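You operate a simulated robot arm through the tools that you are given. There is no shell and no other tool. Be economical: measure what you need, move in short steps, check, and stop when the job is done.

The job below is to be done with a simulated two-armed robot. You get a single attempt, and the scene is never put back.

Task
Pick up the 30 MICRON white carton from the upper shelf of the goods rack with one hand, pass it to the other hand and put it on the top of the pump bench. Set down upright: white carton.

Only the result counts: the job must be done as asked and must still hold three seconds after the hand-in. Knocking over, shifting, dropping, spilling or breaking anything else fails it.

Robot
Two 6-joint arms with two-finger grippers on one trunk, on a base that drives. Base frame: it is fixed to the floor where the robot stands at the start and does not move with it; the origin is under the middle of the robot, x ahead of it, y to its left, z up. Readings come in m, rad, newtons and seconds.
The left shoulder is at the start at [0.03, 0.178, 1.238], the right one opposite. With the tool pointing down near the work surface each hand reaches from about 0.1 to 0.84 m from the robot's upright axis, wherever it stands, measured 20 degrees to its own side. Places, roughly: top of the pump bench [-3.3, -2.2, 0.9]. Payload 2.54 kg a hand.
The tool frame of a hand sits at the grasp point between the pads (the TCP): z along the fingers, y along the line on which they close. The tips reach 0.03 m beyond it. The gripper opens to 0.116 m. The gripper's body begins 0.095 m behind the TCP.
Orientation is that of the tool frame in the base frame, as a unit quaternion [w, x, y, z]. With the fingers straight down and closing along the base's y, the tool's x points along the base's -x, its y along +y and its z along -z.

Tools
- The arms move only by the tool step_arm. It takes "left_motion", "right_motion" or both (then of equal length, played together; a hand with none holds still); each is a list of rows, each an object of numbers (a shift or turn left out is 0, a gripper value left out holds the last): "dx", "dy", "dz": the shift along the tool's x, y, z in m; "wx", "wy", "wz": the turn, a rotation vector about the tool's x, y, z in rad; "grip": the finger opening in m, from 0 to 0.116. In form: [{"dx": .., "dy": .., "dz": .., "wx": .., "wy": .., "wz": .., "grip": ..}, ...]. A call has 1 to 10 rows; each row is the pose to reach, as a shift and turn from the pose commanded when the call began, along the tool's axes at that moment. Each row takes 0.2 s and may step no farther than 0.05 m and 0.15 rad from the row before; otherwise, or with a gripper value out of range, the whole call is refused. A pose out of reach is approached as far as the arm can. The call stops where the force on the tool passes 40 N (or 10 N more than at its start, if that is more) or the arm is blocked; 0.2 s more then pass. The fingers move at their own pace (about 0.153 m/s each) and stop on an object; they squeeze with about 27 N. The grip force told is the motor's: it shows also when the fingers shut on nothing. Time passes only in rows, and 0.2 s behind the last, so rows that repeat a pose let the fingers close. It gives the time, the measured TCP pose, the force on the tool (base axes), the opening and the grip force at its end, in the units of the frame above (readings bear some noise), with the torque about the TCP (base axes, N m) and any sound that the robot's microphone picked up.
- Cameras (640 x 400 px; columns grow to the right, rows downward): "scene" is now at [0.0526, -0.0117, 1.9683]; the picture's right is [-0.14, -0.99, 0.00], its down [-0.66, 0.10, -0.75] and it looks along [0.74, -0.11, -0.67] (base axes); focal length 296 px, centre (320, 200). "left" rides on the left gripper at [0.069, 0.015, -0.122] in its tool frame; the picture's right is [-0.21, 0.98, 0.00], its down [-0.83, -0.18, -0.53] and it looks along [-0.52, -0.11, 0.85] (tool axes); focal length 251 px, centre (320, 200). "right" rides on the right gripper at [0.069, -0.015, -0.122] in its tool frame; the picture's right is [0.21, 0.98, 0.00], its down [-0.83, 0.18, -0.53] and it looks along [-0.52, 0.11, 0.85] (tool axes); focal length 251 px, centre (320, 200).
- grab_frame(camera): a new picture of that camera. The clock stands still meanwhile.
- move_column(by): slides the trunk up (or, below 0, down) by that many m; the arms and the scene camera ride with it, the base frame stays. It gives what a move gives, with no picture.
- base_move(legs): drives the robot by 1 to 6 legs, each [ahead, left, turn to the left] in m, m and rad, along the robot's own axes; the way and the turn of a leg run together, so that a leg with both is an arc; at most 1.5 m and 3.142 rad a leg. The arms and the cameras ride along, it lands a little off, and it stops where it bumps. It gives what a move gives.
- turn_head(pan, tilt): turns the head with the scene camera to pan (to the left, within 2.496 rad either way) and tilt (down, from -0.506 to 1.204), counted from straight ahead of the robot. It gives what a move gives.
- probe_pixels(camera, pixels): for up to 12 pixels [column, row] of the newest picture of that camera ("zoom" is the newest enlarged one), the place [x, y, z] in the base frame of the surface seen there, good to about 0.002 m. The clock stands still meanwhile.
- inspect(camera, box): a new picture of the part [left, top, right, bottom] of that camera's present view, enlarged. The clock stands still meanwhile.
- hand_in(): hands the job in; it is judged then, once.

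Work in short steps. Measure before you move; look again where a grasp or a placing could have gone wrong, and mend it. You have 80 turns and 62 pictures in all, those below and enlarged ones among them. Open the grippers and draw the arms clear of the work before you hand the job in, unless the task says otherwise; then end with one line.

The tools are called as a command line: name --argument value ..., lists and objects as JSON in quotes. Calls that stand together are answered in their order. step_arm: Moves the arms, as the interface text tells. Its arguments: {"type":"object","properties":{"left_motion":{"type":"array","items":{"type":"object","properties":{"dx":{"type":"number"},"dy":{"type":"number"},"dz":{"type":"number"},"wx":{"type":"number"},"wy":{"type":"number"},"wz":{"type":"number"},"grip":{"type":"number"}}}},"right_motion":{"type":"array","items":{"type":"object","properties":{"dx":{"type":"number"},"dy":{"type":"number"},"dz":{"type":"number"},"wx":{"type":"number"},"wy":{"type":"number"},"wz":{"type":"number"},"grip":{"type":"number"}}}}},"required":[]} The other tools are called the same way: move_column (by) slides the trunk up or down; base_move (legs) drives the base; turn_head (pan, tilt) turns the head that bears the scene camera; grab_frame (camera) takes a picture; probe_pixels (camera, pixels) gives the place of the surface under pixels of a picture; inspect (camera, box) takes an enlarged picture of a part of a camera's view; hand_in () hands the job in.

At the start:

```text
clock: 0.0
left_eef_pos: [0.4277, 0.1586, 1.4944]
left_ee_rot: [0.0, 0.0, 1.0, 0.0]
left_contact_force: [0.4, -0.5, 0.4]
left_wrist_torque: [0.0, 0.0, 0.03]
left_grip_width: 0.1161
left_finger_force: 0.1
right_eef_pos: [0.4891, -0.3377, 1.4821]
right_ee_rot: [0.0, 0.0, 1.0, 0.0]
right_contact_force: [0.3, -0.1, 0.6]
right_wrist_torque: [0.02, 0.0, -0.02]
right_grip_width: 0.1159
right_finger_force: 0.0
trunk travel left (down, up): [-0.45, 0.09]
robot x, y, heading: [0.0015, 0.0042, -0.0]
head pan, tilt: [-0.145, 0.73]
```

scene: 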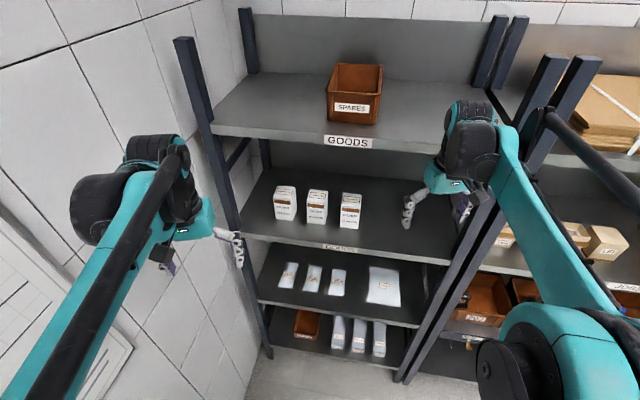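
right: 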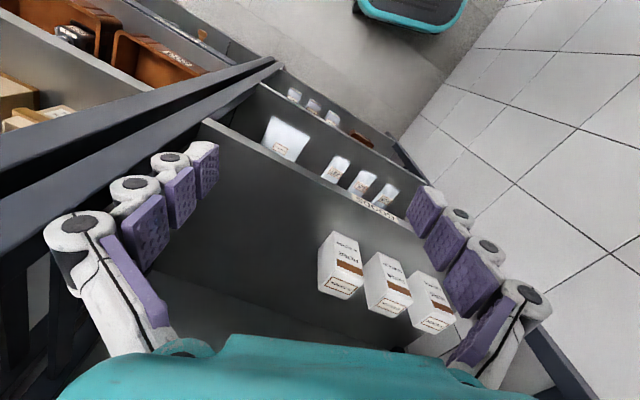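
left: 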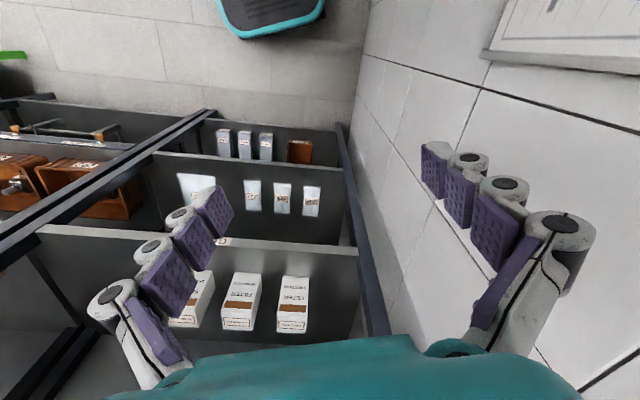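

The scene shows three white cartons around (285,203), (317,207), (350,211) on a shelf; I enlarge to read the labels.

inspect --camera "scene" --box '[250, 170, 390, 258]'

probe_pixels --camera "scene" --pixels '[[285, 189], [317, 193], [351, 197], [285, 212], [317, 216], [350, 221], [340, 248], [348, 141], [400, 200], [212, 130], [430, 150], [300, 150]]'

```text
4.55 times, centred on (320, 214) of scene
```

zoom: 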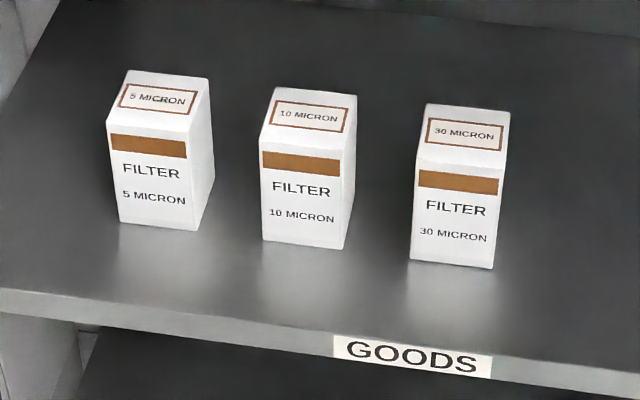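

```text
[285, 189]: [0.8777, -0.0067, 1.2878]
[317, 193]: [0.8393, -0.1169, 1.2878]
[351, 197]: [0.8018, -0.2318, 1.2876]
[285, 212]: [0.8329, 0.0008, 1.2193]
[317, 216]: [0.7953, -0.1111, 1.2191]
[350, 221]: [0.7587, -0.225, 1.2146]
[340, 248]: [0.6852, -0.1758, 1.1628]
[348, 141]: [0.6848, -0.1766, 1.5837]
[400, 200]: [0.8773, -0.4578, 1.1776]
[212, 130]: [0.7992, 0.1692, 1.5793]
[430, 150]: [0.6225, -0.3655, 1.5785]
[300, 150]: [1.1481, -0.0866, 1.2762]
```

The 30 MICRON carton is the rightmost; the rack is yawed about -0.32 rad. I probe the carton's corners in the zoom.

probe_pixels --camera "zoom" --pixels '[[417, 168], [496, 178], [429, 107], [507, 114], [414, 258], [489, 265], [498, 240], [455, 215], [455, 280], [345, 220], [340, 320], [600, 340]]'

```text
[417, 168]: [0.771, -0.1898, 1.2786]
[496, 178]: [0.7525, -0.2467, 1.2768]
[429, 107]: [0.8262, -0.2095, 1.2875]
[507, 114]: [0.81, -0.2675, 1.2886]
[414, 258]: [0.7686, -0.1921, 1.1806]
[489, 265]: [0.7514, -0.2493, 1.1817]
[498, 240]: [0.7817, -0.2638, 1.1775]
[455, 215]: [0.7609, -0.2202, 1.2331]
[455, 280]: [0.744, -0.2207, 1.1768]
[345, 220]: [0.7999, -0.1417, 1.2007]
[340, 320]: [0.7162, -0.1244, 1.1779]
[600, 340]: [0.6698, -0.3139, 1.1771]
```

Carton is ~0.06 × 0.06 × 0.11, centre about (0.789, -0.229), from z 1.177 to 1.288. I bring the right hand to a pre-grasp 0.15 m out along a tool axis pitched 0.5 rad down and yawed to match the rack.

step_arm --right_motion '[{"dx": -0.0214, "dy": 0.0189, "dz": 0.0235, "wx": 0.0214, "wy": -0.1328, "wz": 0.0359, "grip": 0.095}, {"dx": -0.0428, "dy": 0.0378, "dz": 0.047, "wx": 0.0428, "wy": -0.2655, "wz": 0.0718}, {"dx": -0.0641, "dy": 0.0566, "dz": 0.0705, "wx": 0.0641, "wy": -0.3983, "wz": 0.1076}, {"dx": -0.0855, "dy": 0.0755, "dz": 0.094, "wx": 0.0855, "wy": -0.531, "wz": 0.1435}, {"dx": -0.1069, "dy": 0.0944, "dz": 0.1175, "wx": 0.1069, "wy": -0.6638, "wz": 0.1794}, {"dx": -0.1283, "dy": 0.1133, "dz": 0.141, "wx": 0.1283, "wy": -0.7965, "wz": 0.2153}, {"dx": -0.1496, "dy": 0.1321, "dz": 0.1645, "wx": 0.1496, "wy": -0.9293, "wz": 0.2511}, {"dx": -0.171, "dy": 0.151, "dz": 0.188, "wx": 0.171, "wy": -1.062, "wz": 0.287}]'

grab_frame --camera "scene"

grab_frame --camera "right"

```text
clock: 1.8
left_eef_pos: [0.4303, 0.16, 1.4913]
left_ee_rot: [-0.001, 0.001, 1.0, 0.001]
left_contact_force: [0.1, 0.3, -0.1]
left_wrist_torque: [-0.06, 0.07, -0.04]
left_grip_width: 0.1158
left_finger_force: 0.0
right_eef_pos: [0.6601, -0.1855, 1.2949]
right_ee_rot: [0.504, 0.136, 0.849, -0.082]
right_contact_force: [0.0, 0.4, -0.2]
right_wrist_torque: [-0.01, 0.03, -0.02]
right_grip_width: 0.0949
right_finger_force: 0.1
trunk travel left (down, up): [-0.45, 0.09]
robot x, y, heading: [-0.0004, -0.0004, -0.003]
head pan, tilt: [-0.145, 0.73]
```

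```text
57 pictures are left
```

scene: 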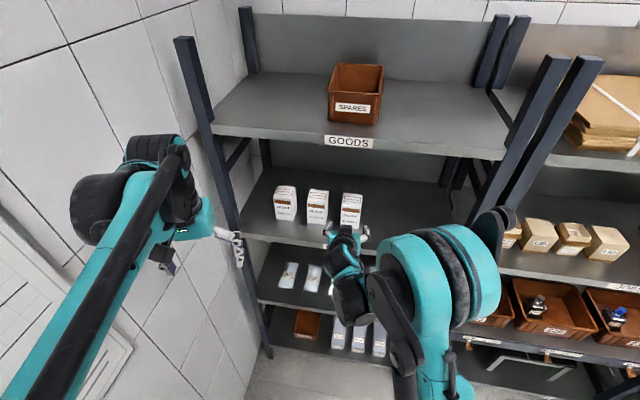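

```text
56 pictures are left
```

right: 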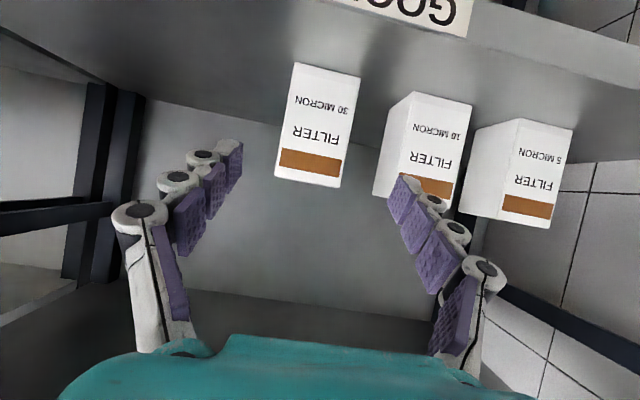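

The pre-grasp is as planned with the carton centred between the fingers (317,125). I advance 0.15 m along the tool axis.

step_arm --right_motion '[{"dz": 0.03}, {"dz": 0.06}, {"dz": 0.09}, {"dz": 0.12}, {"dz": 0.15}]'

grab_frame --camera "right"

```text
clock: 3.0
left_eef_pos: [0.4278, 0.1577, 1.4933]
left_ee_rot: [0.0, 0.001, 1.0, 0.0]
left_contact_force: [0.2, 0.1, 0.6]
left_wrist_torque: [0.0, 0.03, 0.0]
left_grip_width: 0.1159
left_finger_force: 0.0
right_eef_pos: [0.7848, -0.2286, 1.2216]
right_ee_rot: [0.502, 0.136, 0.85, -0.081]
right_contact_force: [0.2, -0.8, 0.0]
right_wrist_torque: [0.0, 0.02, -0.03]
right_grip_width: 0.0947
right_finger_force: 0.1
trunk travel left (down, up): [-0.45, 0.09]
robot x, y, heading: [0.0012, 0.0005, -0.003]
head pan, tilt: [-0.145, 0.73]
```

```text
55 pictures are left
```

right: 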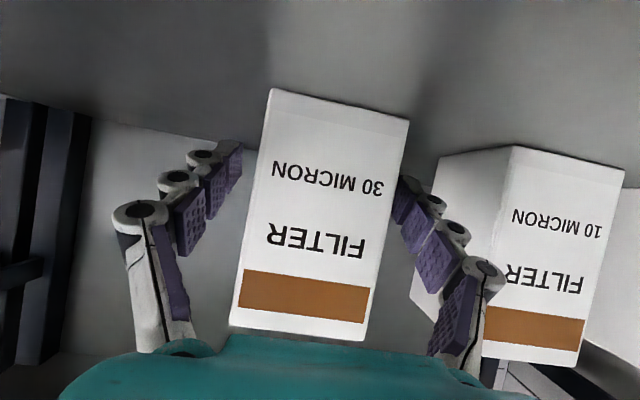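

The carton stands between the fingers; I close the right gripper.

step_arm --right_motion '[{"grip": 0.06}, {"grip": 0.04}, {"grip": 0.04}, {"grip": 0.04}]'

grab_frame --camera "right"

```text
clock: 4.0
left_eef_pos: [0.4262, 0.1586, 1.4939]
left_ee_rot: [0.001, 0.0, 1.0, 0.0]
left_contact_force: [-0.3, 0.3, -0.3]
left_wrist_torque: [0.02, -0.01, 0.04]
left_grip_width: 0.1161
left_finger_force: 0.1
right_eef_pos: [0.7833, -0.228, 1.223]
right_ee_rot: [0.504, 0.137, 0.849, -0.082]
right_contact_force: [0.9, -0.8, 5.6]
right_wrist_torque: [-0.05, -0.19, 0.05]
right_grip_width: 0.065
right_finger_force: 27.0
trunk travel left (down, up): [-0.45, 0.09]
robot x, y, heading: [0.0013, -0.0007, 0.0]
head pan, tilt: [-0.145, 0.73]
```

```text
54 pictures are left
```

right: 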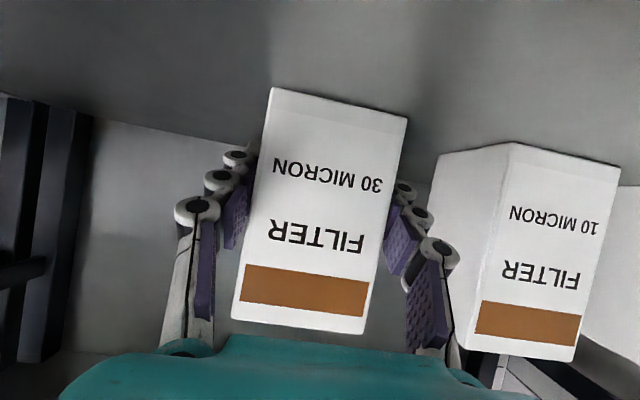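

Gripped at 0.065 m with 27 N. I lift straight up by 0.05 m and then draw the carton level out of the rack.

step_arm --right_motion '[{"dx": -0.0176, "dz": -0.0096}, {"dx": -0.0439, "dz": -0.024}, {"dx": -0.0247, "dz": -0.0591}, {"dx": -0.0056, "dz": -0.0942}, {"dx": 0.0136, "dz": -0.1293}, {"dx": 0.0327, "dz": -0.1645}, {"dx": 0.0519, "dz": -0.1996}, {"dx": 0.0759, "dz": -0.2435}]'

grab_frame --camera "scene"

grab_frame --camera "right"

```text
clock: 5.8
left_eef_pos: [0.4256, 0.1605, 1.493]
left_ee_rot: [0.0, 0.0, 1.0, 0.0]
left_contact_force: [0.0, -0.2, -0.1]
left_wrist_torque: [0.0, -0.03, 0.01]
left_grip_width: 0.1156
left_finger_force: 0.1
right_eef_pos: [0.5494, -0.148, 1.2831]
right_ee_rot: [0.504, 0.136, 0.849, -0.081]
right_contact_force: [-0.8, 0.6, -1.5]
right_wrist_torque: [0.01, 0.0, 0.0]
right_grip_width: 0.0652
right_finger_force: 27.1
right hand out of reach, approached as far as the arm can: row 8
trunk travel left (down, up): [-0.45, 0.09]
robot x, y, heading: [0.0037, 0.0009, 0.003]
head pan, tilt: [-0.145, 0.73]
```

```text
53 pictures are left
```

scene: 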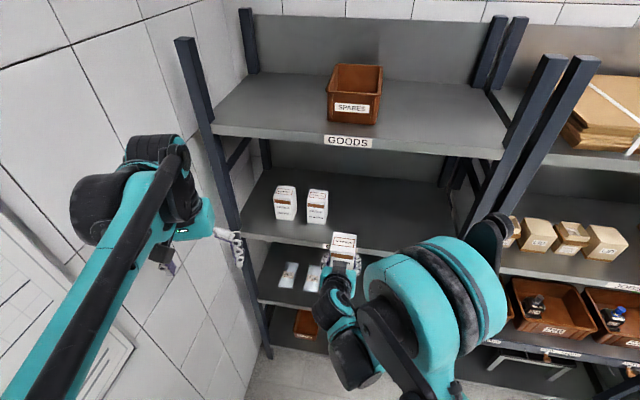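

```text
52 pictures are left
```

right: 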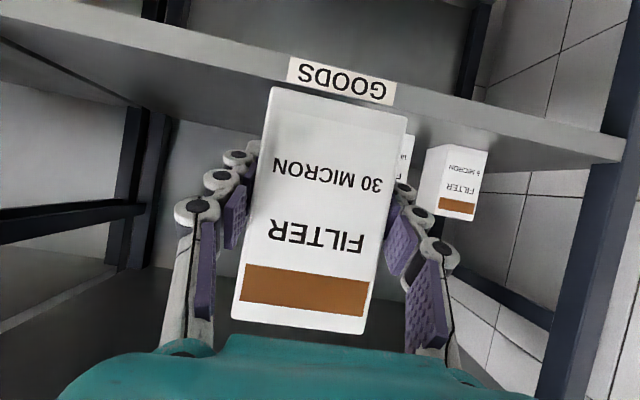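

The carton is out and firmly held; the others stand untouched. Before backing off I look around behind with the head.

turn_head --pan 2.45 --tilt 0.45

grab_frame --camera "scene"

turn_head --pan -2.45 --tilt 0.45

grab_frame --camera "scene"

```text
clock: 8.1
left_eef_pos: [0.4288, 0.1595, 1.4931]
left_ee_rot: [0.001, 0.0, 1.0, -0.001]
left_contact_force: [-0.1, -0.2, 0.0]
left_wrist_torque: [0.0, 0.0, 0.0]
left_grip_width: 0.1159
left_finger_force: 0.0
right_eef_pos: [0.5518, -0.1475, 1.283]
right_ee_rot: [0.503, 0.137, 0.849, -0.082]
right_contact_force: [-0.4, -0.8, -1.7]
right_wrist_torque: [0.03, 0.02, -0.01]
right_grip_width: 0.0652
right_finger_force: 27.1
trunk travel left (down, up): [-0.45, 0.09]
robot x, y, heading: [0.0016, 0.0022, 0.003]
head pan, tilt: [2.45, 0.45]
```

```text
51 pictures are left
```

scene: 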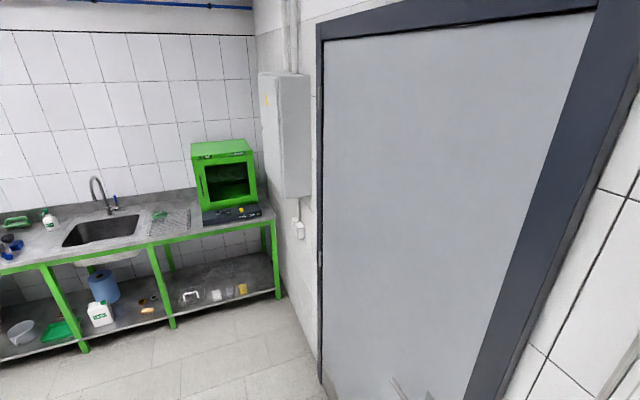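

```text
clock: 12.0
left_eef_pos: [0.4285, 0.1582, 1.4925]
left_ee_rot: [0.0, 0.0, 1.0, 0.001]
left_contact_force: [-0.2, 0.0, -0.2]
left_wrist_torque: [-0.02, 0.01, 0.02]
left_grip_width: 0.1162
left_finger_force: 0.0
right_eef_pos: [0.5528, -0.1478, 1.2814]
right_ee_rot: [0.503, 0.136, 0.85, -0.081]
right_contact_force: [0.3, 0.8, -1.6]
right_wrist_torque: [0.01, 0.07, 0.0]
right_grip_width: 0.0653
right_finger_force: 27.3
trunk travel left (down, up): [-0.45, 0.09]
robot x, y, heading: [-0.0017, 0.0005, -0.005]
head pan, tilt: [-2.45, 0.45]
```

```text
50 pictures are left
```

scene: 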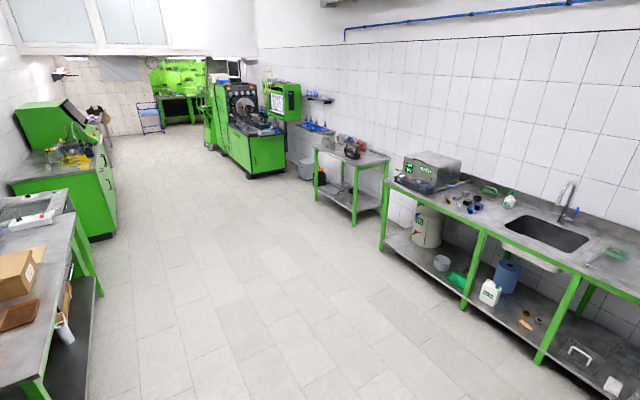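

The clear floor is an aisle. I probe candidate surfaces to find the pump bench (~(-3.3,-2.2,0.9)).

probe_pixels --camera "scene" --pixels '[[345, 155], [335, 150], [375, 160], [320, 150], [260, 130], [240, 125], [410, 185], [480, 230], [480, 300], [200, 250], [90, 240], [350, 370]]'

inspect --camera "scene" --box '[280, 90, 480, 240]'

```text
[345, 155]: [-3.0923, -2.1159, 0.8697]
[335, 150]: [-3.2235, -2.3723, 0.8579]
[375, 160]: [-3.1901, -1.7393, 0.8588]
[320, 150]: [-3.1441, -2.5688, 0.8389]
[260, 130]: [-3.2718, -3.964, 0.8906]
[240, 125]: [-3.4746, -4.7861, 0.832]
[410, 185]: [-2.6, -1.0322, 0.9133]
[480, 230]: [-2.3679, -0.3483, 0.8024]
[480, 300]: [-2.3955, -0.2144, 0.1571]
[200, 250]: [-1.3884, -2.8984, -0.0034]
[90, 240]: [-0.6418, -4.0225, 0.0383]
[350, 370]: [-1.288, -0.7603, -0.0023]
```

```text
2.67 times, centred on (380, 165) of scene
```

zoom: 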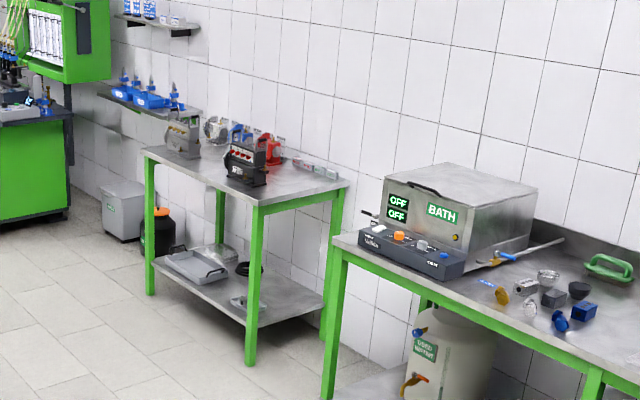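

The table with the pumps is the pump bench (top z≈0.86); its near end and front strip are free. I back the robot off the rack by 0.5 m, then look at the held carton.

base_move --legs '[[-0.5, 0, 0]]'

turn_head --pan -0.2 --tilt 0.8

grab_frame --camera "scene"

```text
clock: 14.9
left_eef_pos: [-0.0742, 0.1594, 1.4933]
left_ee_rot: [0.0, 0.0, 1.0, 0.0]
left_contact_force: [0.0, -0.6, 0.4]
left_wrist_torque: [-0.01, 0.0, 0.0]
left_grip_width: 0.116
left_finger_force: 0.1
right_eef_pos: [0.0495, -0.1483, 1.2828]
right_ee_rot: [0.503, 0.137, 0.85, -0.082]
right_contact_force: [0.5, -0.1, -2.2]
right_wrist_torque: [0.02, 0.01, 0.01]
right_grip_width: 0.0653
right_finger_force: 27.2
trunk travel left (down, up): [-0.45, 0.09]
robot x, y, heading: [-0.5034, 0.0013, 0.003]
head pan, tilt: [-2.45, 0.45]
```

```text
clock: 17.1
left_eef_pos: [-0.0744, 0.1592, 1.4925]
left_ee_rot: [0.0, -0.001, 1.0, 0.001]
left_contact_force: [-0.2, 0.1, -0.7]
left_wrist_torque: [-0.01, 0.0, 0.03]
left_grip_width: 0.1159
left_finger_force: 0.0
right_eef_pos: [0.0499, -0.1483, 1.2826]
right_ee_rot: [0.502, 0.136, 0.85, -0.081]
right_contact_force: [-0.4, -0.5, -1.6]
right_wrist_torque: [0.02, 0.03, -0.01]
right_grip_width: 0.0654
right_finger_force: 27.3
trunk travel left (down, up): [-0.45, 0.09]
robot x, y, heading: [-0.5003, -0.0019, 0.003]
head pan, tilt: [-0.201, 0.799]
```

```text
48 pictures are left
```

scene: 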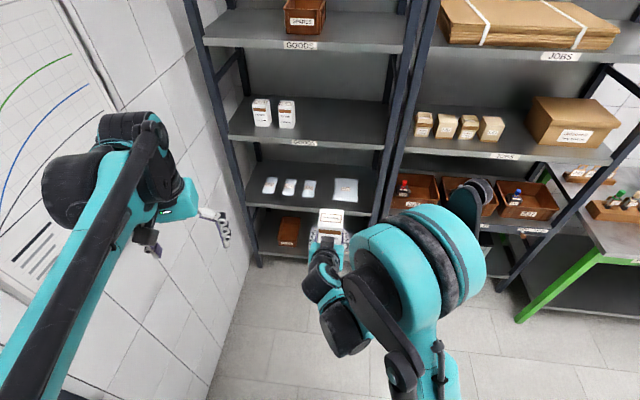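

The rack is clear. I probe the held carton's top to place the left-hand grasp.

inspect --camera "scene" --box '[288, 195, 368, 245]'

```text
8.00 times, centred on (328, 220) of scene
```

zoom: 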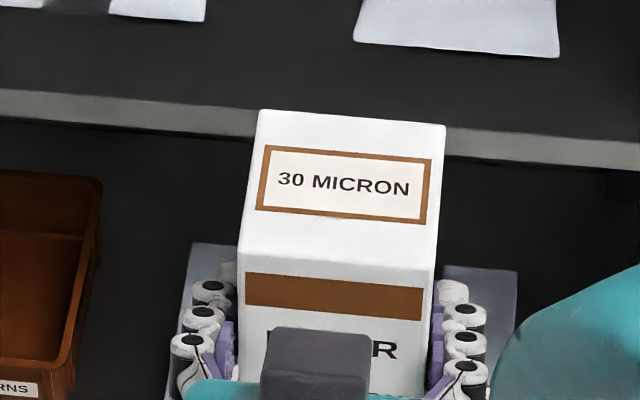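

probe_pixels --camera "zoom" --pixels '[[265, 118], [438, 130], [245, 245], [432, 255], [340, 188], [340, 120], [338, 250], [250, 270], [425, 285], [330, 360], [205, 285], [460, 290]]'

```text
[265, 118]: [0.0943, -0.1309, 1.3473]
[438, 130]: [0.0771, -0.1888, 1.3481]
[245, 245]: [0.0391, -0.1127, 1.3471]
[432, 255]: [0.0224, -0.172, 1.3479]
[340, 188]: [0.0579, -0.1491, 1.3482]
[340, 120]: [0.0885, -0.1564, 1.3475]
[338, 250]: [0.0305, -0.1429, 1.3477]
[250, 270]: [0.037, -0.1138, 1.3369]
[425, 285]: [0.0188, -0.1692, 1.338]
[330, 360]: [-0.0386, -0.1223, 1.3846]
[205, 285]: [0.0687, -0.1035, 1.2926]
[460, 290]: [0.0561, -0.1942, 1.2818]
```

The top is level, centre (0.058,-0.151,1.348). To ease the left arm's reach I shift the carton 0.15 m left and 0.04 m ahead with the right hand.

step_arm --right_motion '[{"dx": 0.0009, "dy": 0.031, "dz": -0.0016}, {"dx": 0.0017, "dy": 0.062, "dz": -0.0032}, {"dx": 0.0026, "dy": 0.093, "dz": -0.0047}, {"dx": 0.0034, "dy": 0.124, "dz": -0.0063}, {"dx": 0.0043, "dy": 0.155, "dz": -0.0079}]'

grab_frame --camera "scene"

```text
clock: 18.2
left_eef_pos: [-0.0742, 0.1593, 1.4928]
left_ee_rot: [0.0, 0.0, 1.0, 0.001]
left_contact_force: [0.0, -0.2, -0.2]
left_wrist_torque: [-0.02, 0.0, -0.02]
left_grip_width: 0.1159
left_finger_force: 0.1
right_eef_pos: [0.0894, 0.0034, 1.2838]
right_ee_rot: [0.502, 0.137, 0.85, -0.082]
right_contact_force: [-0.2, -0.1, -1.8]
right_wrist_torque: [0.05, 0.0, 0.01]
right_grip_width: 0.065
right_finger_force: 26.7
trunk travel left (down, up): [-0.45, 0.09]
robot x, y, heading: [-0.5013, 0.0002, -0.003]
head pan, tilt: [-0.201, 0.799]
```

```text
46 pictures are left
```

scene: 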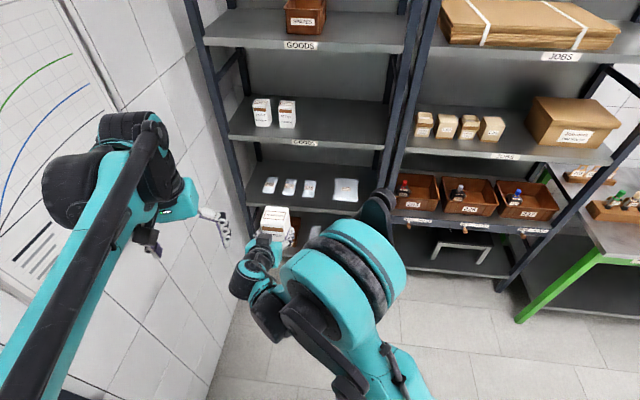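

Carton centre is now ~(0.098, 0.001), top 1.349. I bring the left hand above it, yawed to match, keeping its height.

step_arm --left_motion '[{"dx": -0.0297, "dy": -0.0267, "wz": 0.053, "grip": 0.1}, {"dx": -0.0593, "dy": -0.0533, "wz": 0.106}, {"dx": -0.089, "dy": -0.08, "wz": 0.159}, {"dx": -0.1187, "dy": -0.1067, "wz": 0.212}, {"dx": -0.1483, "dy": -0.1333, "wz": 0.265}, {"dx": -0.178, "dy": -0.16, "wz": 0.318}]'

grab_frame --camera "scene"

grab_frame --camera "left"

```text
clock: 19.6
left_eef_pos: [0.1102, -0.0031, 1.4905]
left_ee_rot: [-0.001, 0.158, 0.987, 0.001]
left_contact_force: [0.9, -0.4, 0.0]
left_wrist_torque: [0.05, 0.05, -0.05]
left_grip_width: 0.1001
left_finger_force: 0.1
right_eef_pos: [0.091, 0.0008, 1.2837]
right_ee_rot: [0.502, 0.136, 0.85, -0.081]
right_contact_force: [0.3, -0.5, -2.1]
right_wrist_torque: [0.0, 0.06, 0.0]
right_grip_width: 0.0653
right_finger_force: 26.8
trunk travel left (down, up): [-0.45, 0.09]
robot x, y, heading: [-0.5044, 0.0001, -0.003]
head pan, tilt: [-0.201, 0.799]
```

```text
45 pictures are left
```

scene: 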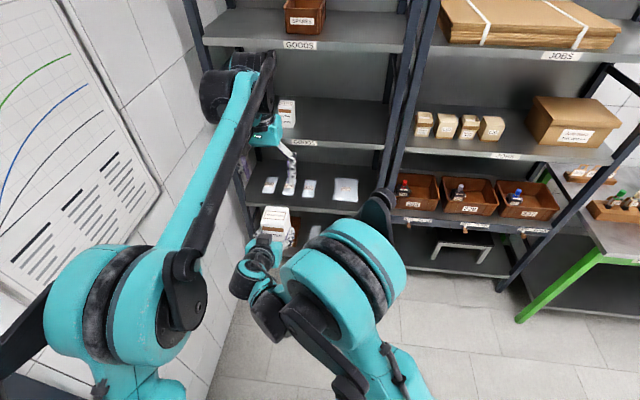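

```text
44 pictures are left
```

left: 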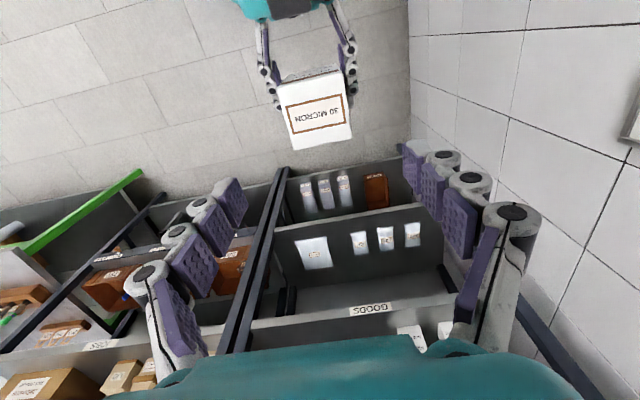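

The left hand is above and aligned. I lower it 0.09 m and check alignment before straddling.

step_arm --left_motion '[{"dz": 0.03}, {"dz": 0.06}, {"dz": 0.09}]'

grab_frame --camera "left"

grab_frame --camera "right"

```text
clock: 20.4
left_eef_pos: [0.1048, -0.0019, 1.4026]
left_ee_rot: [-0.001, 0.158, 0.987, 0.0]
left_contact_force: [0.2, -0.4, -0.1]
left_wrist_torque: [-0.05, 0.0, 0.0]
left_grip_width: 0.0998
left_finger_force: 0.1
right_eef_pos: [0.0891, 0.0008, 1.2838]
right_ee_rot: [0.502, 0.136, 0.85, -0.081]
right_contact_force: [0.1, -0.8, -2.8]
right_wrist_torque: [0.01, 0.01, 0.04]
right_grip_width: 0.0655
right_finger_force: 26.8
trunk travel left (down, up): [-0.45, 0.09]
robot x, y, heading: [-0.4995, 0.0018, 0.0]
head pan, tilt: [-0.201, 0.799]
```

```text
43 pictures are left
```

left: 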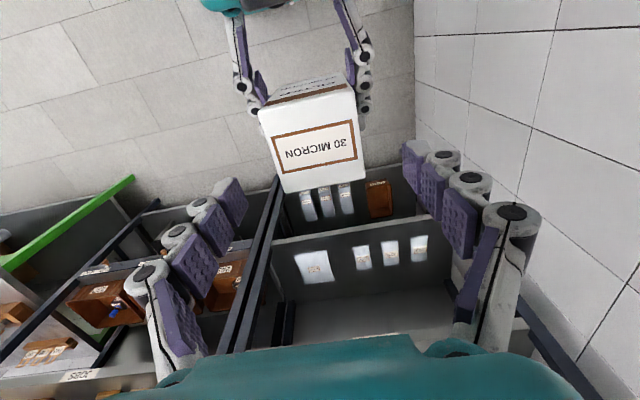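

```text
42 pictures are left
```

right: 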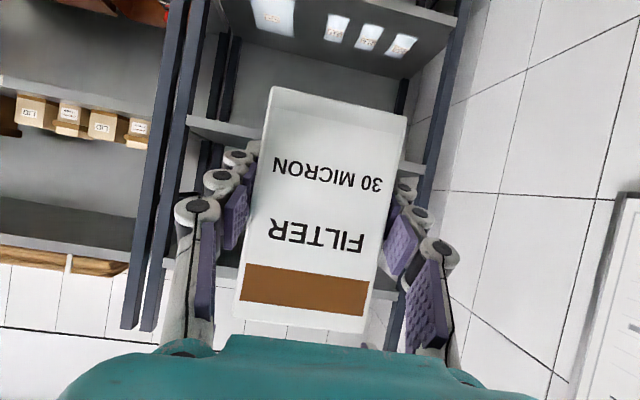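

Straddle looks good; I check the carton top's centre from the left camera before the last descent.

probe_pixels --camera "left" --pixels '[[264, 115], [351, 92], [286, 187], [362, 162], [250, 100], [362, 105]]'

```text
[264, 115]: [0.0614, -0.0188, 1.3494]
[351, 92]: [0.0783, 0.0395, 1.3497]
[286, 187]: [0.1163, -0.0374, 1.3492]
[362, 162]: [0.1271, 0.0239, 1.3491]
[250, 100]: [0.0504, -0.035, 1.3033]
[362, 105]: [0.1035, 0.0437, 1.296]
```

Centre (0.096, 0.002) matches. I descend 0.063 m, tips ending ~1 cm above the right fingers, then close the left gripper.

step_arm --left_motion '[{"dz": 0.03}, {"dz": 0.063}, {"dz": 0.063, "grip": 0.07}, {"dz": 0.063, "grip": 0.04}, {"dz": 0.063, "grip": 0.04}, {"dz": 0.063, "grip": 0.04}]'

grab_frame --camera "left"

grab_frame --camera "right"

```text
clock: 21.9
left_eef_pos: [0.1043, -0.0026, 1.3389]
left_ee_rot: [0.0, 0.159, 0.987, -0.001]
left_contact_force: [-1.7, -2.4, 0.2]
left_wrist_torque: [-0.35, 0.06, 0.07]
left_grip_width: 0.0654
left_finger_force: 26.8
right_eef_pos: [0.0893, 0.0025, 1.2829]
right_ee_rot: [0.502, 0.135, 0.85, -0.08]
right_contact_force: [1.6, 3.2, -2.8]
right_wrist_torque: [0.14, 0.03, 0.0]
right_grip_width: 0.0654
right_finger_force: 26.4
trunk travel left (down, up): [-0.45, 0.09]
robot x, y, heading: [-0.5013, 0.0033, -0.001]
head pan, tilt: [-0.201, 0.799]
```

```text
41 pictures are left
```

left: 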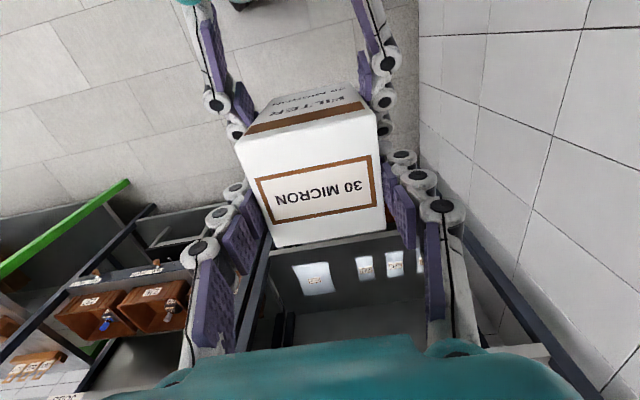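

```text
40 pictures are left
```

right: 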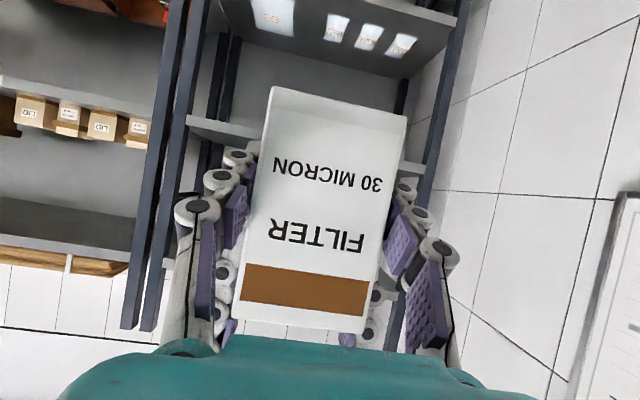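

Both hands hold the carton (left 26.8 N at 0.065). I open the right gripper and then lift the carton straight up out of it with the left hand.

step_arm --right_motion '[{"grip": 0.08}, {"grip": 0.11}, {"grip": 0.11}, {"grip": 0.11}]'

step_arm --left_motion '[{"dz": -0.02}, {"dz": -0.05}, {"dz": -0.08}, {"dz": -0.11}, {"dz": -0.13}]'

grab_frame --camera "right"

grab_frame --camera "scene"

```text
clock: 22.9
left_eef_pos: [0.1045, -0.0025, 1.3392]
left_ee_rot: [0.0, 0.159, 0.987, 0.001]
left_contact_force: [0.3, 1.3, -0.1]
left_wrist_torque: [-0.02, -0.01, 0.0]
left_grip_width: 0.0652
left_finger_force: 27.0
right_eef_pos: [0.0896, 0.0025, 1.2841]
right_ee_rot: [0.502, 0.137, 0.85, -0.082]
right_contact_force: [-0.5, 0.3, 0.5]
right_wrist_torque: [0.01, 0.0, 0.04]
right_grip_width: 0.1099
right_finger_force: 0.1
trunk travel left (down, up): [-0.45, 0.09]
robot x, y, heading: [-0.4993, 0.0003, 0.005]
head pan, tilt: [-0.201, 0.799]
```

```text
clock: 24.1
left_eef_pos: [0.1008, -0.0023, 1.4704]
left_ee_rot: [-0.001, 0.157, 0.988, 0.001]
left_contact_force: [0.1, 0.0, -2.1]
left_wrist_torque: [0.01, 0.03, 0.01]
left_grip_width: 0.0651
left_finger_force: 26.8
right_eef_pos: [0.0893, 0.0011, 1.2837]
right_ee_rot: [0.502, 0.136, 0.85, -0.081]
right_contact_force: [0.1, -0.2, -0.6]
right_wrist_torque: [0.01, 0.02, 0.01]
right_grip_width: 0.1103
right_finger_force: 0.0
trunk travel left (down, up): [-0.45, 0.09]
robot x, y, heading: [-0.5009, -0.0004, 0.0]
head pan, tilt: [-0.201, 0.799]
```

```text
39 pictures are left
```

right: 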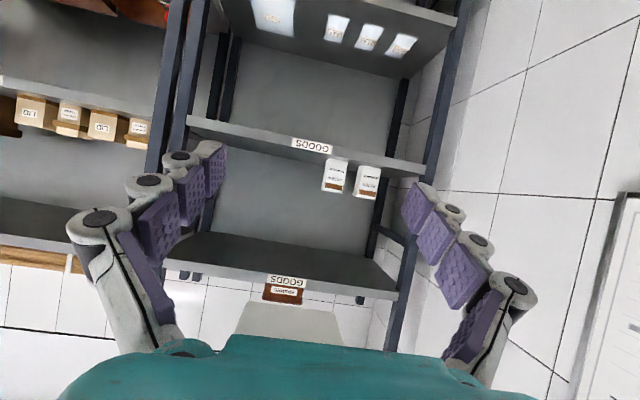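

```text
38 pictures are left
```

scene: 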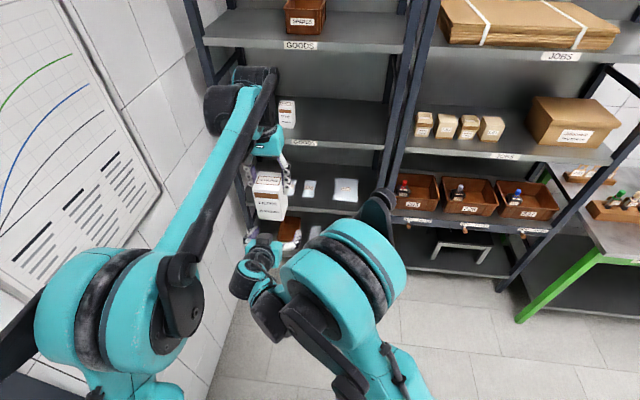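

Left holds the carton alone now, cleanly. I move the empty right hand away to the right side.

step_arm --right_motion '[{"dx": -0.001, "dy": -0.04, "dz": 0.0}, {"dx": -0.002, "dy": -0.08, "dz": 0.0}, {"dx": -0.003, "dy": -0.12, "dz": 0.0}, {"dx": -0.0043, "dy": -0.16, "dz": 0.0}, {"dx": -0.0043, "dy": -0.2, "dz": 0.0}, {"dx": -0.0043, "dy": -0.24, "dz": 0.0, "grip": 0.05}]'

turn_head --pan -1.5 --tilt 0.6

grab_frame --camera "scene"

```text
clock: 25.4
left_eef_pos: [0.1009, -0.0031, 1.4708]
left_ee_rot: [0.0, 0.159, 0.987, 0.0]
left_contact_force: [-0.7, -1.1, -1.5]
left_wrist_torque: [0.02, -0.03, 0.01]
left_grip_width: 0.0651
left_finger_force: 27.2
right_eef_pos: [0.0192, -0.2278, 1.3]
right_ee_rot: [0.503, 0.136, 0.85, -0.08]
right_contact_force: [-0.1, -0.7, 0.7]
right_wrist_torque: [-0.01, -0.01, 0.08]
right_grip_width: 0.0499
right_finger_force: 0.0
right hand out of reach, approached as far as the arm can: row 5, 6
trunk travel left (down, up): [-0.45, 0.09]
robot x, y, heading: [-0.5031, -0.0011, 0.002]
head pan, tilt: [-0.201, 0.799]
```

```text
clock: 26.9
left_eef_pos: [0.1017, -0.0031, 1.4705]
left_ee_rot: [0.0, 0.159, 0.987, 0.0]
left_contact_force: [0.6, 0.5, -1.9]
left_wrist_torque: [-0.02, 0.01, 0.01]
left_grip_width: 0.0652
left_finger_force: 26.7
right_eef_pos: [0.0201, -0.2248, 1.3015]
right_ee_rot: [0.502, 0.137, 0.85, -0.081]
right_contact_force: [0.6, -0.3, 0.5]
right_wrist_torque: [-0.06, 0.0, 0.01]
right_grip_width: 0.0501
right_finger_force: 0.0
trunk travel left (down, up): [-0.45, 0.09]
robot x, y, heading: [-0.5023, 0.0028, -0.005]
head pan, tilt: [-1.499, 0.6]
```

```text
37 pictures are left
```

scene: 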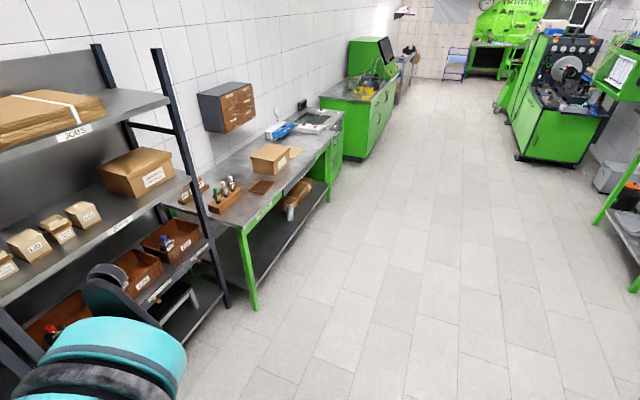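

The aisle is free. I back off 0.9 m, turn right to face along the aisle and drive 1.4 m.

base_move --legs '[[-0.9, 0, 0], [0, 0, -1.5708], [1.4, 0, 0]]'

turn_head --pan -1.2 --tilt 0.5

grab_frame --camera "scene"

```text
clock: 42.1
left_eef_pos: [-1.4112, -1.9968, 1.4699]
left_ee_rot: [0.0, 0.81, 0.587, 0.0]
left_contact_force: [0.1, 0.4, -2.3]
left_wrist_torque: [-0.01, 0.01, 0.0]
left_grip_width: 0.0654
left_finger_force: 27.1
right_eef_pos: [-1.6341, -1.9162, 1.3003]
right_ee_rot: [0.298, 0.697, 0.506, -0.412]
right_contact_force: [-0.2, -0.7, 0.1]
right_wrist_torque: [0.02, -0.03, -0.02]
right_grip_width: 0.0502
right_finger_force: 0.0
trunk travel left (down, up): [-0.45, 0.09]
robot x, y, heading: [-1.4133, -1.3956, -1.57]
head pan, tilt: [-1.499, 0.6]
```

```text
clock: 42.9
left_eef_pos: [-1.4111, -1.9955, 1.471]
left_ee_rot: [0.0, 0.809, 0.587, -0.001]
left_contact_force: [0.5, -0.1, -2.0]
left_wrist_torque: [0.0, 0.03, -0.04]
left_grip_width: 0.0654
left_finger_force: 27.3
right_eef_pos: [-1.6345, -1.9154, 1.3013]
right_ee_rot: [0.298, 0.697, 0.505, -0.412]
right_contact_force: [-0.3, -0.8, -0.2]
right_wrist_torque: [0.04, 0.06, 0.0]
right_grip_width: 0.0499
right_finger_force: 0.1
trunk travel left (down, up): [-0.45, 0.09]
robot x, y, heading: [-1.412, -1.3934, -1.568]
head pan, tilt: [-1.201, 0.499]
```

```text
36 pictures are left
```

scene: 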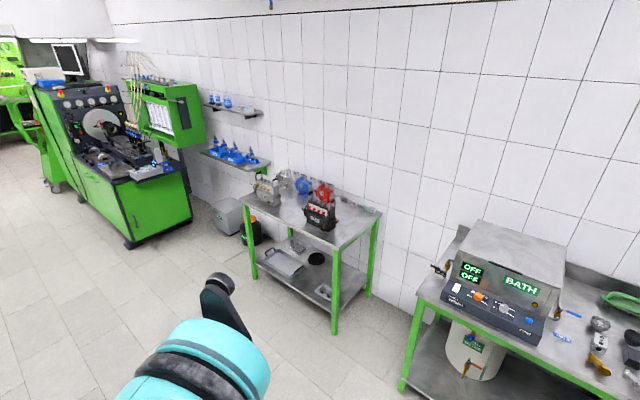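

inspect --camera "scene" --box '[230, 160, 390, 260]'

probe_pixels --camera "scene" --pixels '[[336, 248], [243, 203], [380, 212], [345, 225], [350, 205], [300, 225], [275, 215], [318, 228], [298, 208], [265, 205], [330, 195], [415, 295]]'

```text
4.00 times, centred on (310, 210) of scene
```

zoom: 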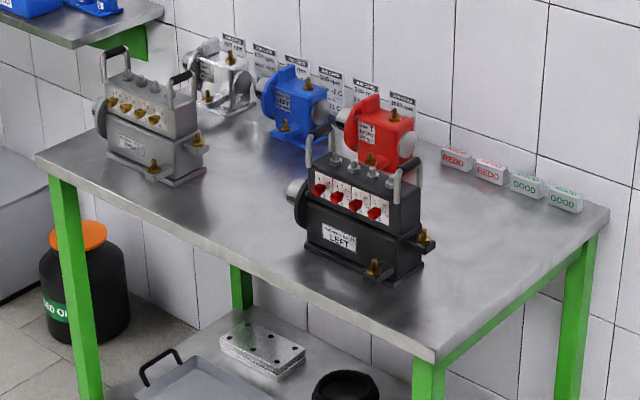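

```text
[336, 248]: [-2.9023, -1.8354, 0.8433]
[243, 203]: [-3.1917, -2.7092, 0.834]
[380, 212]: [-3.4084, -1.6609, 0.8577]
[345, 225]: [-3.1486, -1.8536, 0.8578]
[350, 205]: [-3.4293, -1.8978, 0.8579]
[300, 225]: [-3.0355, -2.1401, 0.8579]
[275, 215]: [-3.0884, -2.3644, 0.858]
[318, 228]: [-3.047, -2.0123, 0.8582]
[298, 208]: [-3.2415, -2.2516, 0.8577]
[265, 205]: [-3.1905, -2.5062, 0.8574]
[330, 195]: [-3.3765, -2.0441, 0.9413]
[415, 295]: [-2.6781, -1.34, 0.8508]
```

Bench front edge runs (-2.90,-1.83)→(-3.19,-2.70), so its inward normal heading is ≈2.82 rad; a clear strip lies mid-front between the grey and black pumps. I turn to face it and move to ~0.9 m before it.

base_move --legs '[[0, 0, -1.893], [0.37, 1.38, 0]]'

turn_head --pan -0.1 --tilt 0.75

grab_frame --camera "scene"

```text
clock: 54.5
left_eef_pos: [-2.7948, -2.3258, 1.4714]
left_ee_rot: [0.0, 0.94, -0.342, 0.0]
left_contact_force: [0.8, 0.4, -1.3]
left_wrist_torque: [0.01, 0.0, 0.0]
left_grip_width: 0.0652
left_finger_force: 27.2
right_eef_pos: [-2.6371, -2.1497, 1.3003]
right_ee_rot: [-0.175, 0.809, -0.295, -0.478]
right_contact_force: [0.0, 0.7, 0.4]
right_wrist_torque: [0.0, 0.0, 0.03]
right_grip_width: 0.0501
right_finger_force: 0.1
trunk travel left (down, up): [-0.45, 0.09]
robot x, y, heading: [-2.2338, -2.5515, 2.758]
head pan, tilt: [-1.201, 0.499]
```

```text
clock: 55.9
left_eef_pos: [-2.7943, -2.3258, 1.4705]
left_ee_rot: [0.0, 0.939, -0.343, 0.0]
left_contact_force: [-0.3, -1.3, -2.7]
left_wrist_torque: [0.0, 0.0, 0.01]
left_grip_width: 0.0651
left_finger_force: 27.2
right_eef_pos: [-2.6359, -2.149, 1.3017]
right_ee_rot: [-0.175, 0.809, -0.296, -0.477]
right_contact_force: [-0.2, -0.1, 0.6]
right_wrist_torque: [0.01, -0.02, 0.01]
right_grip_width: 0.0503
right_finger_force: 0.1
trunk travel left (down, up): [-0.45, 0.09]
robot x, y, heading: [-2.2399, -2.5553, 2.755]
head pan, tilt: [-0.099, 0.75]
```

```text
34 pictures are left
```

scene: 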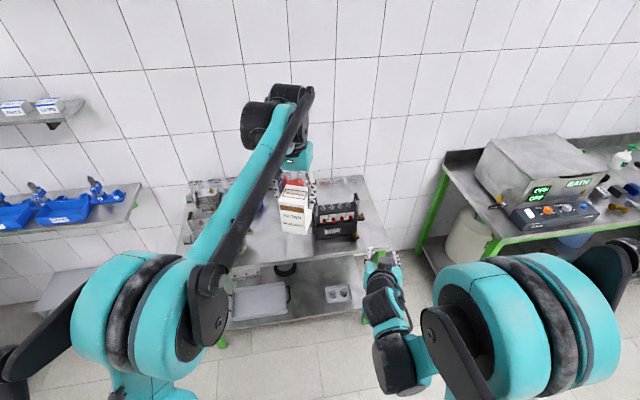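

The carton obstructs some; I use the left camera to see the bench's layout.

grab_frame --camera "left"

probe_pixels --camera "scene" --pixels '[[320, 238], [355, 238], [200, 240], [215, 210], [260, 240], [275, 235], [300, 250], [240, 262], [370, 240], [320, 205], [180, 245]]'

```text
33 pictures are left
```

left: 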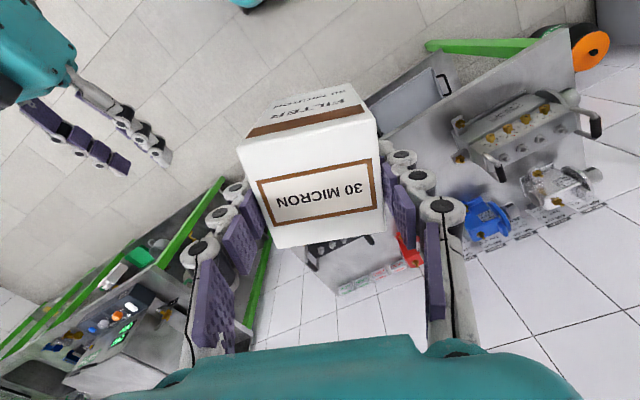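

```text
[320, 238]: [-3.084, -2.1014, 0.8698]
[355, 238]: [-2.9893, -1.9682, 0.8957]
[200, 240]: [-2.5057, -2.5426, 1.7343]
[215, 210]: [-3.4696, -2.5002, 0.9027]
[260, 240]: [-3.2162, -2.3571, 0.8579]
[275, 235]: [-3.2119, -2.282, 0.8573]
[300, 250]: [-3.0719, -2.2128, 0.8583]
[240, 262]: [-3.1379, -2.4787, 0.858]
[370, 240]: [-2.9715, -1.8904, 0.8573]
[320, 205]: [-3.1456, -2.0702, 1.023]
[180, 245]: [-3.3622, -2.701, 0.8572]
```

Target spot (-3.178,-2.286) is clear by >0.13 m of both pumps. I drive 0.25 m closer and 0.107 m left with the carton held high.

base_move --legs '[[0.25, 0.107, 0]]'

grab_frame --camera "scene"

```text
clock: 57.8
left_eef_pos: [-3.0686, -2.3322, 1.47]
left_ee_rot: [-0.001, 0.94, -0.342, 0.001]
left_contact_force: [0.6, -0.5, -1.5]
left_wrist_torque: [-0.02, 0.03, 0.03]
left_grip_width: 0.0655
left_finger_force: 27.0
right_eef_pos: [-2.9116, -2.1559, 1.3015]
right_ee_rot: [-0.175, 0.809, -0.295, -0.478]
right_contact_force: [0.2, 0.1, -0.5]
right_wrist_torque: [0.0, 0.02, 0.0]
right_grip_width: 0.05
right_finger_force: 0.0
trunk travel left (down, up): [-0.45, 0.09]
robot x, y, heading: [-2.5093, -2.561, 2.761]
head pan, tilt: [-0.099, 0.75]
```

```text
32 pictures are left
```

scene: 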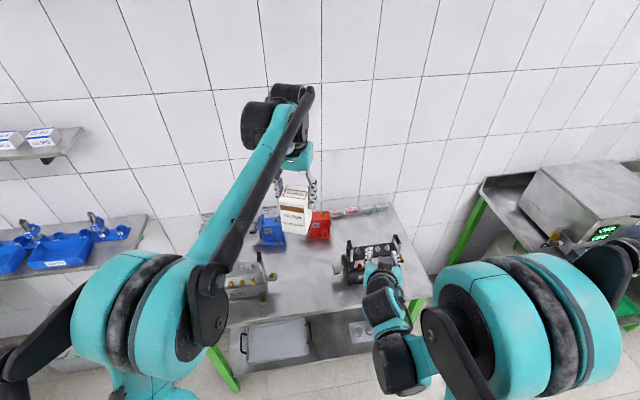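

Clear bench shows at (305,285). I shift the left hand horizontally to over the target, then start lowering.

step_arm --left_motion '[{"dx": -0.038, "dy": 0.012}, {"dx": -0.076, "dy": 0.024}, {"dx": -0.113, "dy": 0.035}, {"dx": -0.113, "dy": 0.035, "dz": 0.04}, {"dx": -0.113, "dy": 0.035, "dz": 0.085}, {"dx": -0.113, "dy": 0.035, "dz": 0.13}, {"dx": -0.113, "dy": 0.035, "dz": 0.175}, {"dx": -0.113, "dy": 0.035, "dz": 0.22}, {"dx": -0.113, "dy": 0.035, "dz": 0.265}, {"dx": -0.113, "dy": 0.035, "dz": 0.31}]'

grab_frame --camera "scene"

grab_frame --camera "left"

```text
clock: 60.0
left_eef_pos: [-3.182, -2.2861, 1.1573]
left_ee_rot: [-0.001, 0.94, -0.342, -0.001]
left_contact_force: [0.3, -0.6, -2.9]
left_wrist_torque: [0.01, -0.04, 0.02]
left_grip_width: 0.0652
left_finger_force: 27.2
left hand out of reach, approached as far as the arm can: row 3
right_eef_pos: [-2.9142, -2.1544, 1.2998]
right_ee_rot: [-0.176, 0.809, -0.295, -0.478]
right_contact_force: [0.2, -0.1, -0.2]
right_wrist_torque: [0.01, -0.04, 0.02]
right_grip_width: 0.0499
right_finger_force: 0.0
trunk travel left (down, up): [-0.45, 0.09]
robot x, y, heading: [-2.5076, -2.5581, 2.766]
head pan, tilt: [-0.099, 0.75]
```

```text
31 pictures are left
```

scene: 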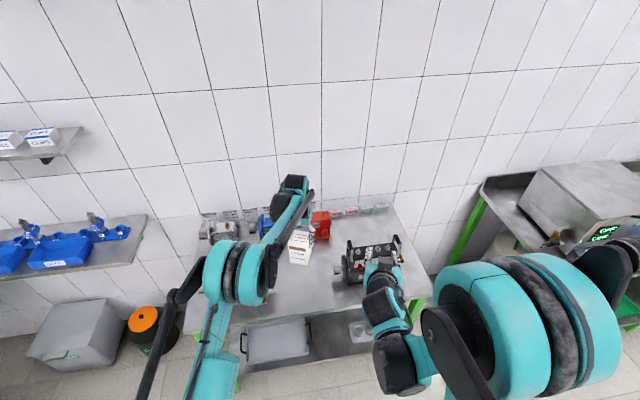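

```text
30 pictures are left
```

left: 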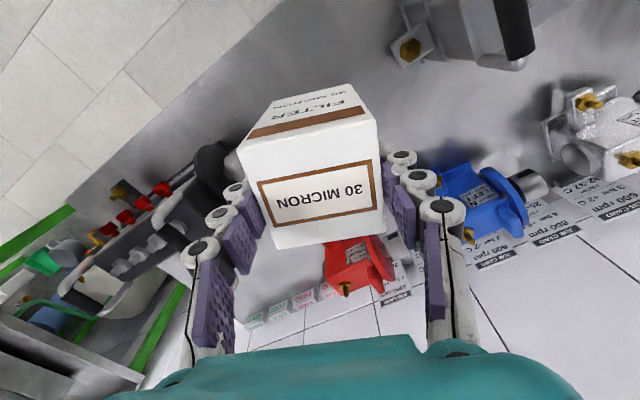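

Carton at z 1.157 over the spot. I check the left elbow's clearance over the grey pump and the red/blue pumps' nearest parts.

probe_pixels --camera "scene" --pixels '[[240, 285], [255, 300], [215, 360], [150, 370], [170, 320], [205, 225], [275, 235], [320, 230]]'

probe_pixels --camera "left" --pixels '[[225, 165], [350, 250], [380, 260], [345, 290], [470, 175], [520, 215], [410, 50], [515, 65], [350, 290]]'

```text
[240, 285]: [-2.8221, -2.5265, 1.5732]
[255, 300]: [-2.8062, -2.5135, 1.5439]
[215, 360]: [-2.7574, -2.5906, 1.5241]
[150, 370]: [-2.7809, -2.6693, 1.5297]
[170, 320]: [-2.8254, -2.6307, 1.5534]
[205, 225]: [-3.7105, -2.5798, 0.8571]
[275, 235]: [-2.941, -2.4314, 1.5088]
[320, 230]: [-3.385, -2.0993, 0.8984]
```

```text
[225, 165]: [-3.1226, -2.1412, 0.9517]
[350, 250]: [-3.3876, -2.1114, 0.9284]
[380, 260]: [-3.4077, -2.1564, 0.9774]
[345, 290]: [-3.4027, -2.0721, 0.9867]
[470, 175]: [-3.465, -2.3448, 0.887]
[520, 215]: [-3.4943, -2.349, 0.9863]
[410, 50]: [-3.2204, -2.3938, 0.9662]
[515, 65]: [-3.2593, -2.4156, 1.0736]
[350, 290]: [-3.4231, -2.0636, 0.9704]
```

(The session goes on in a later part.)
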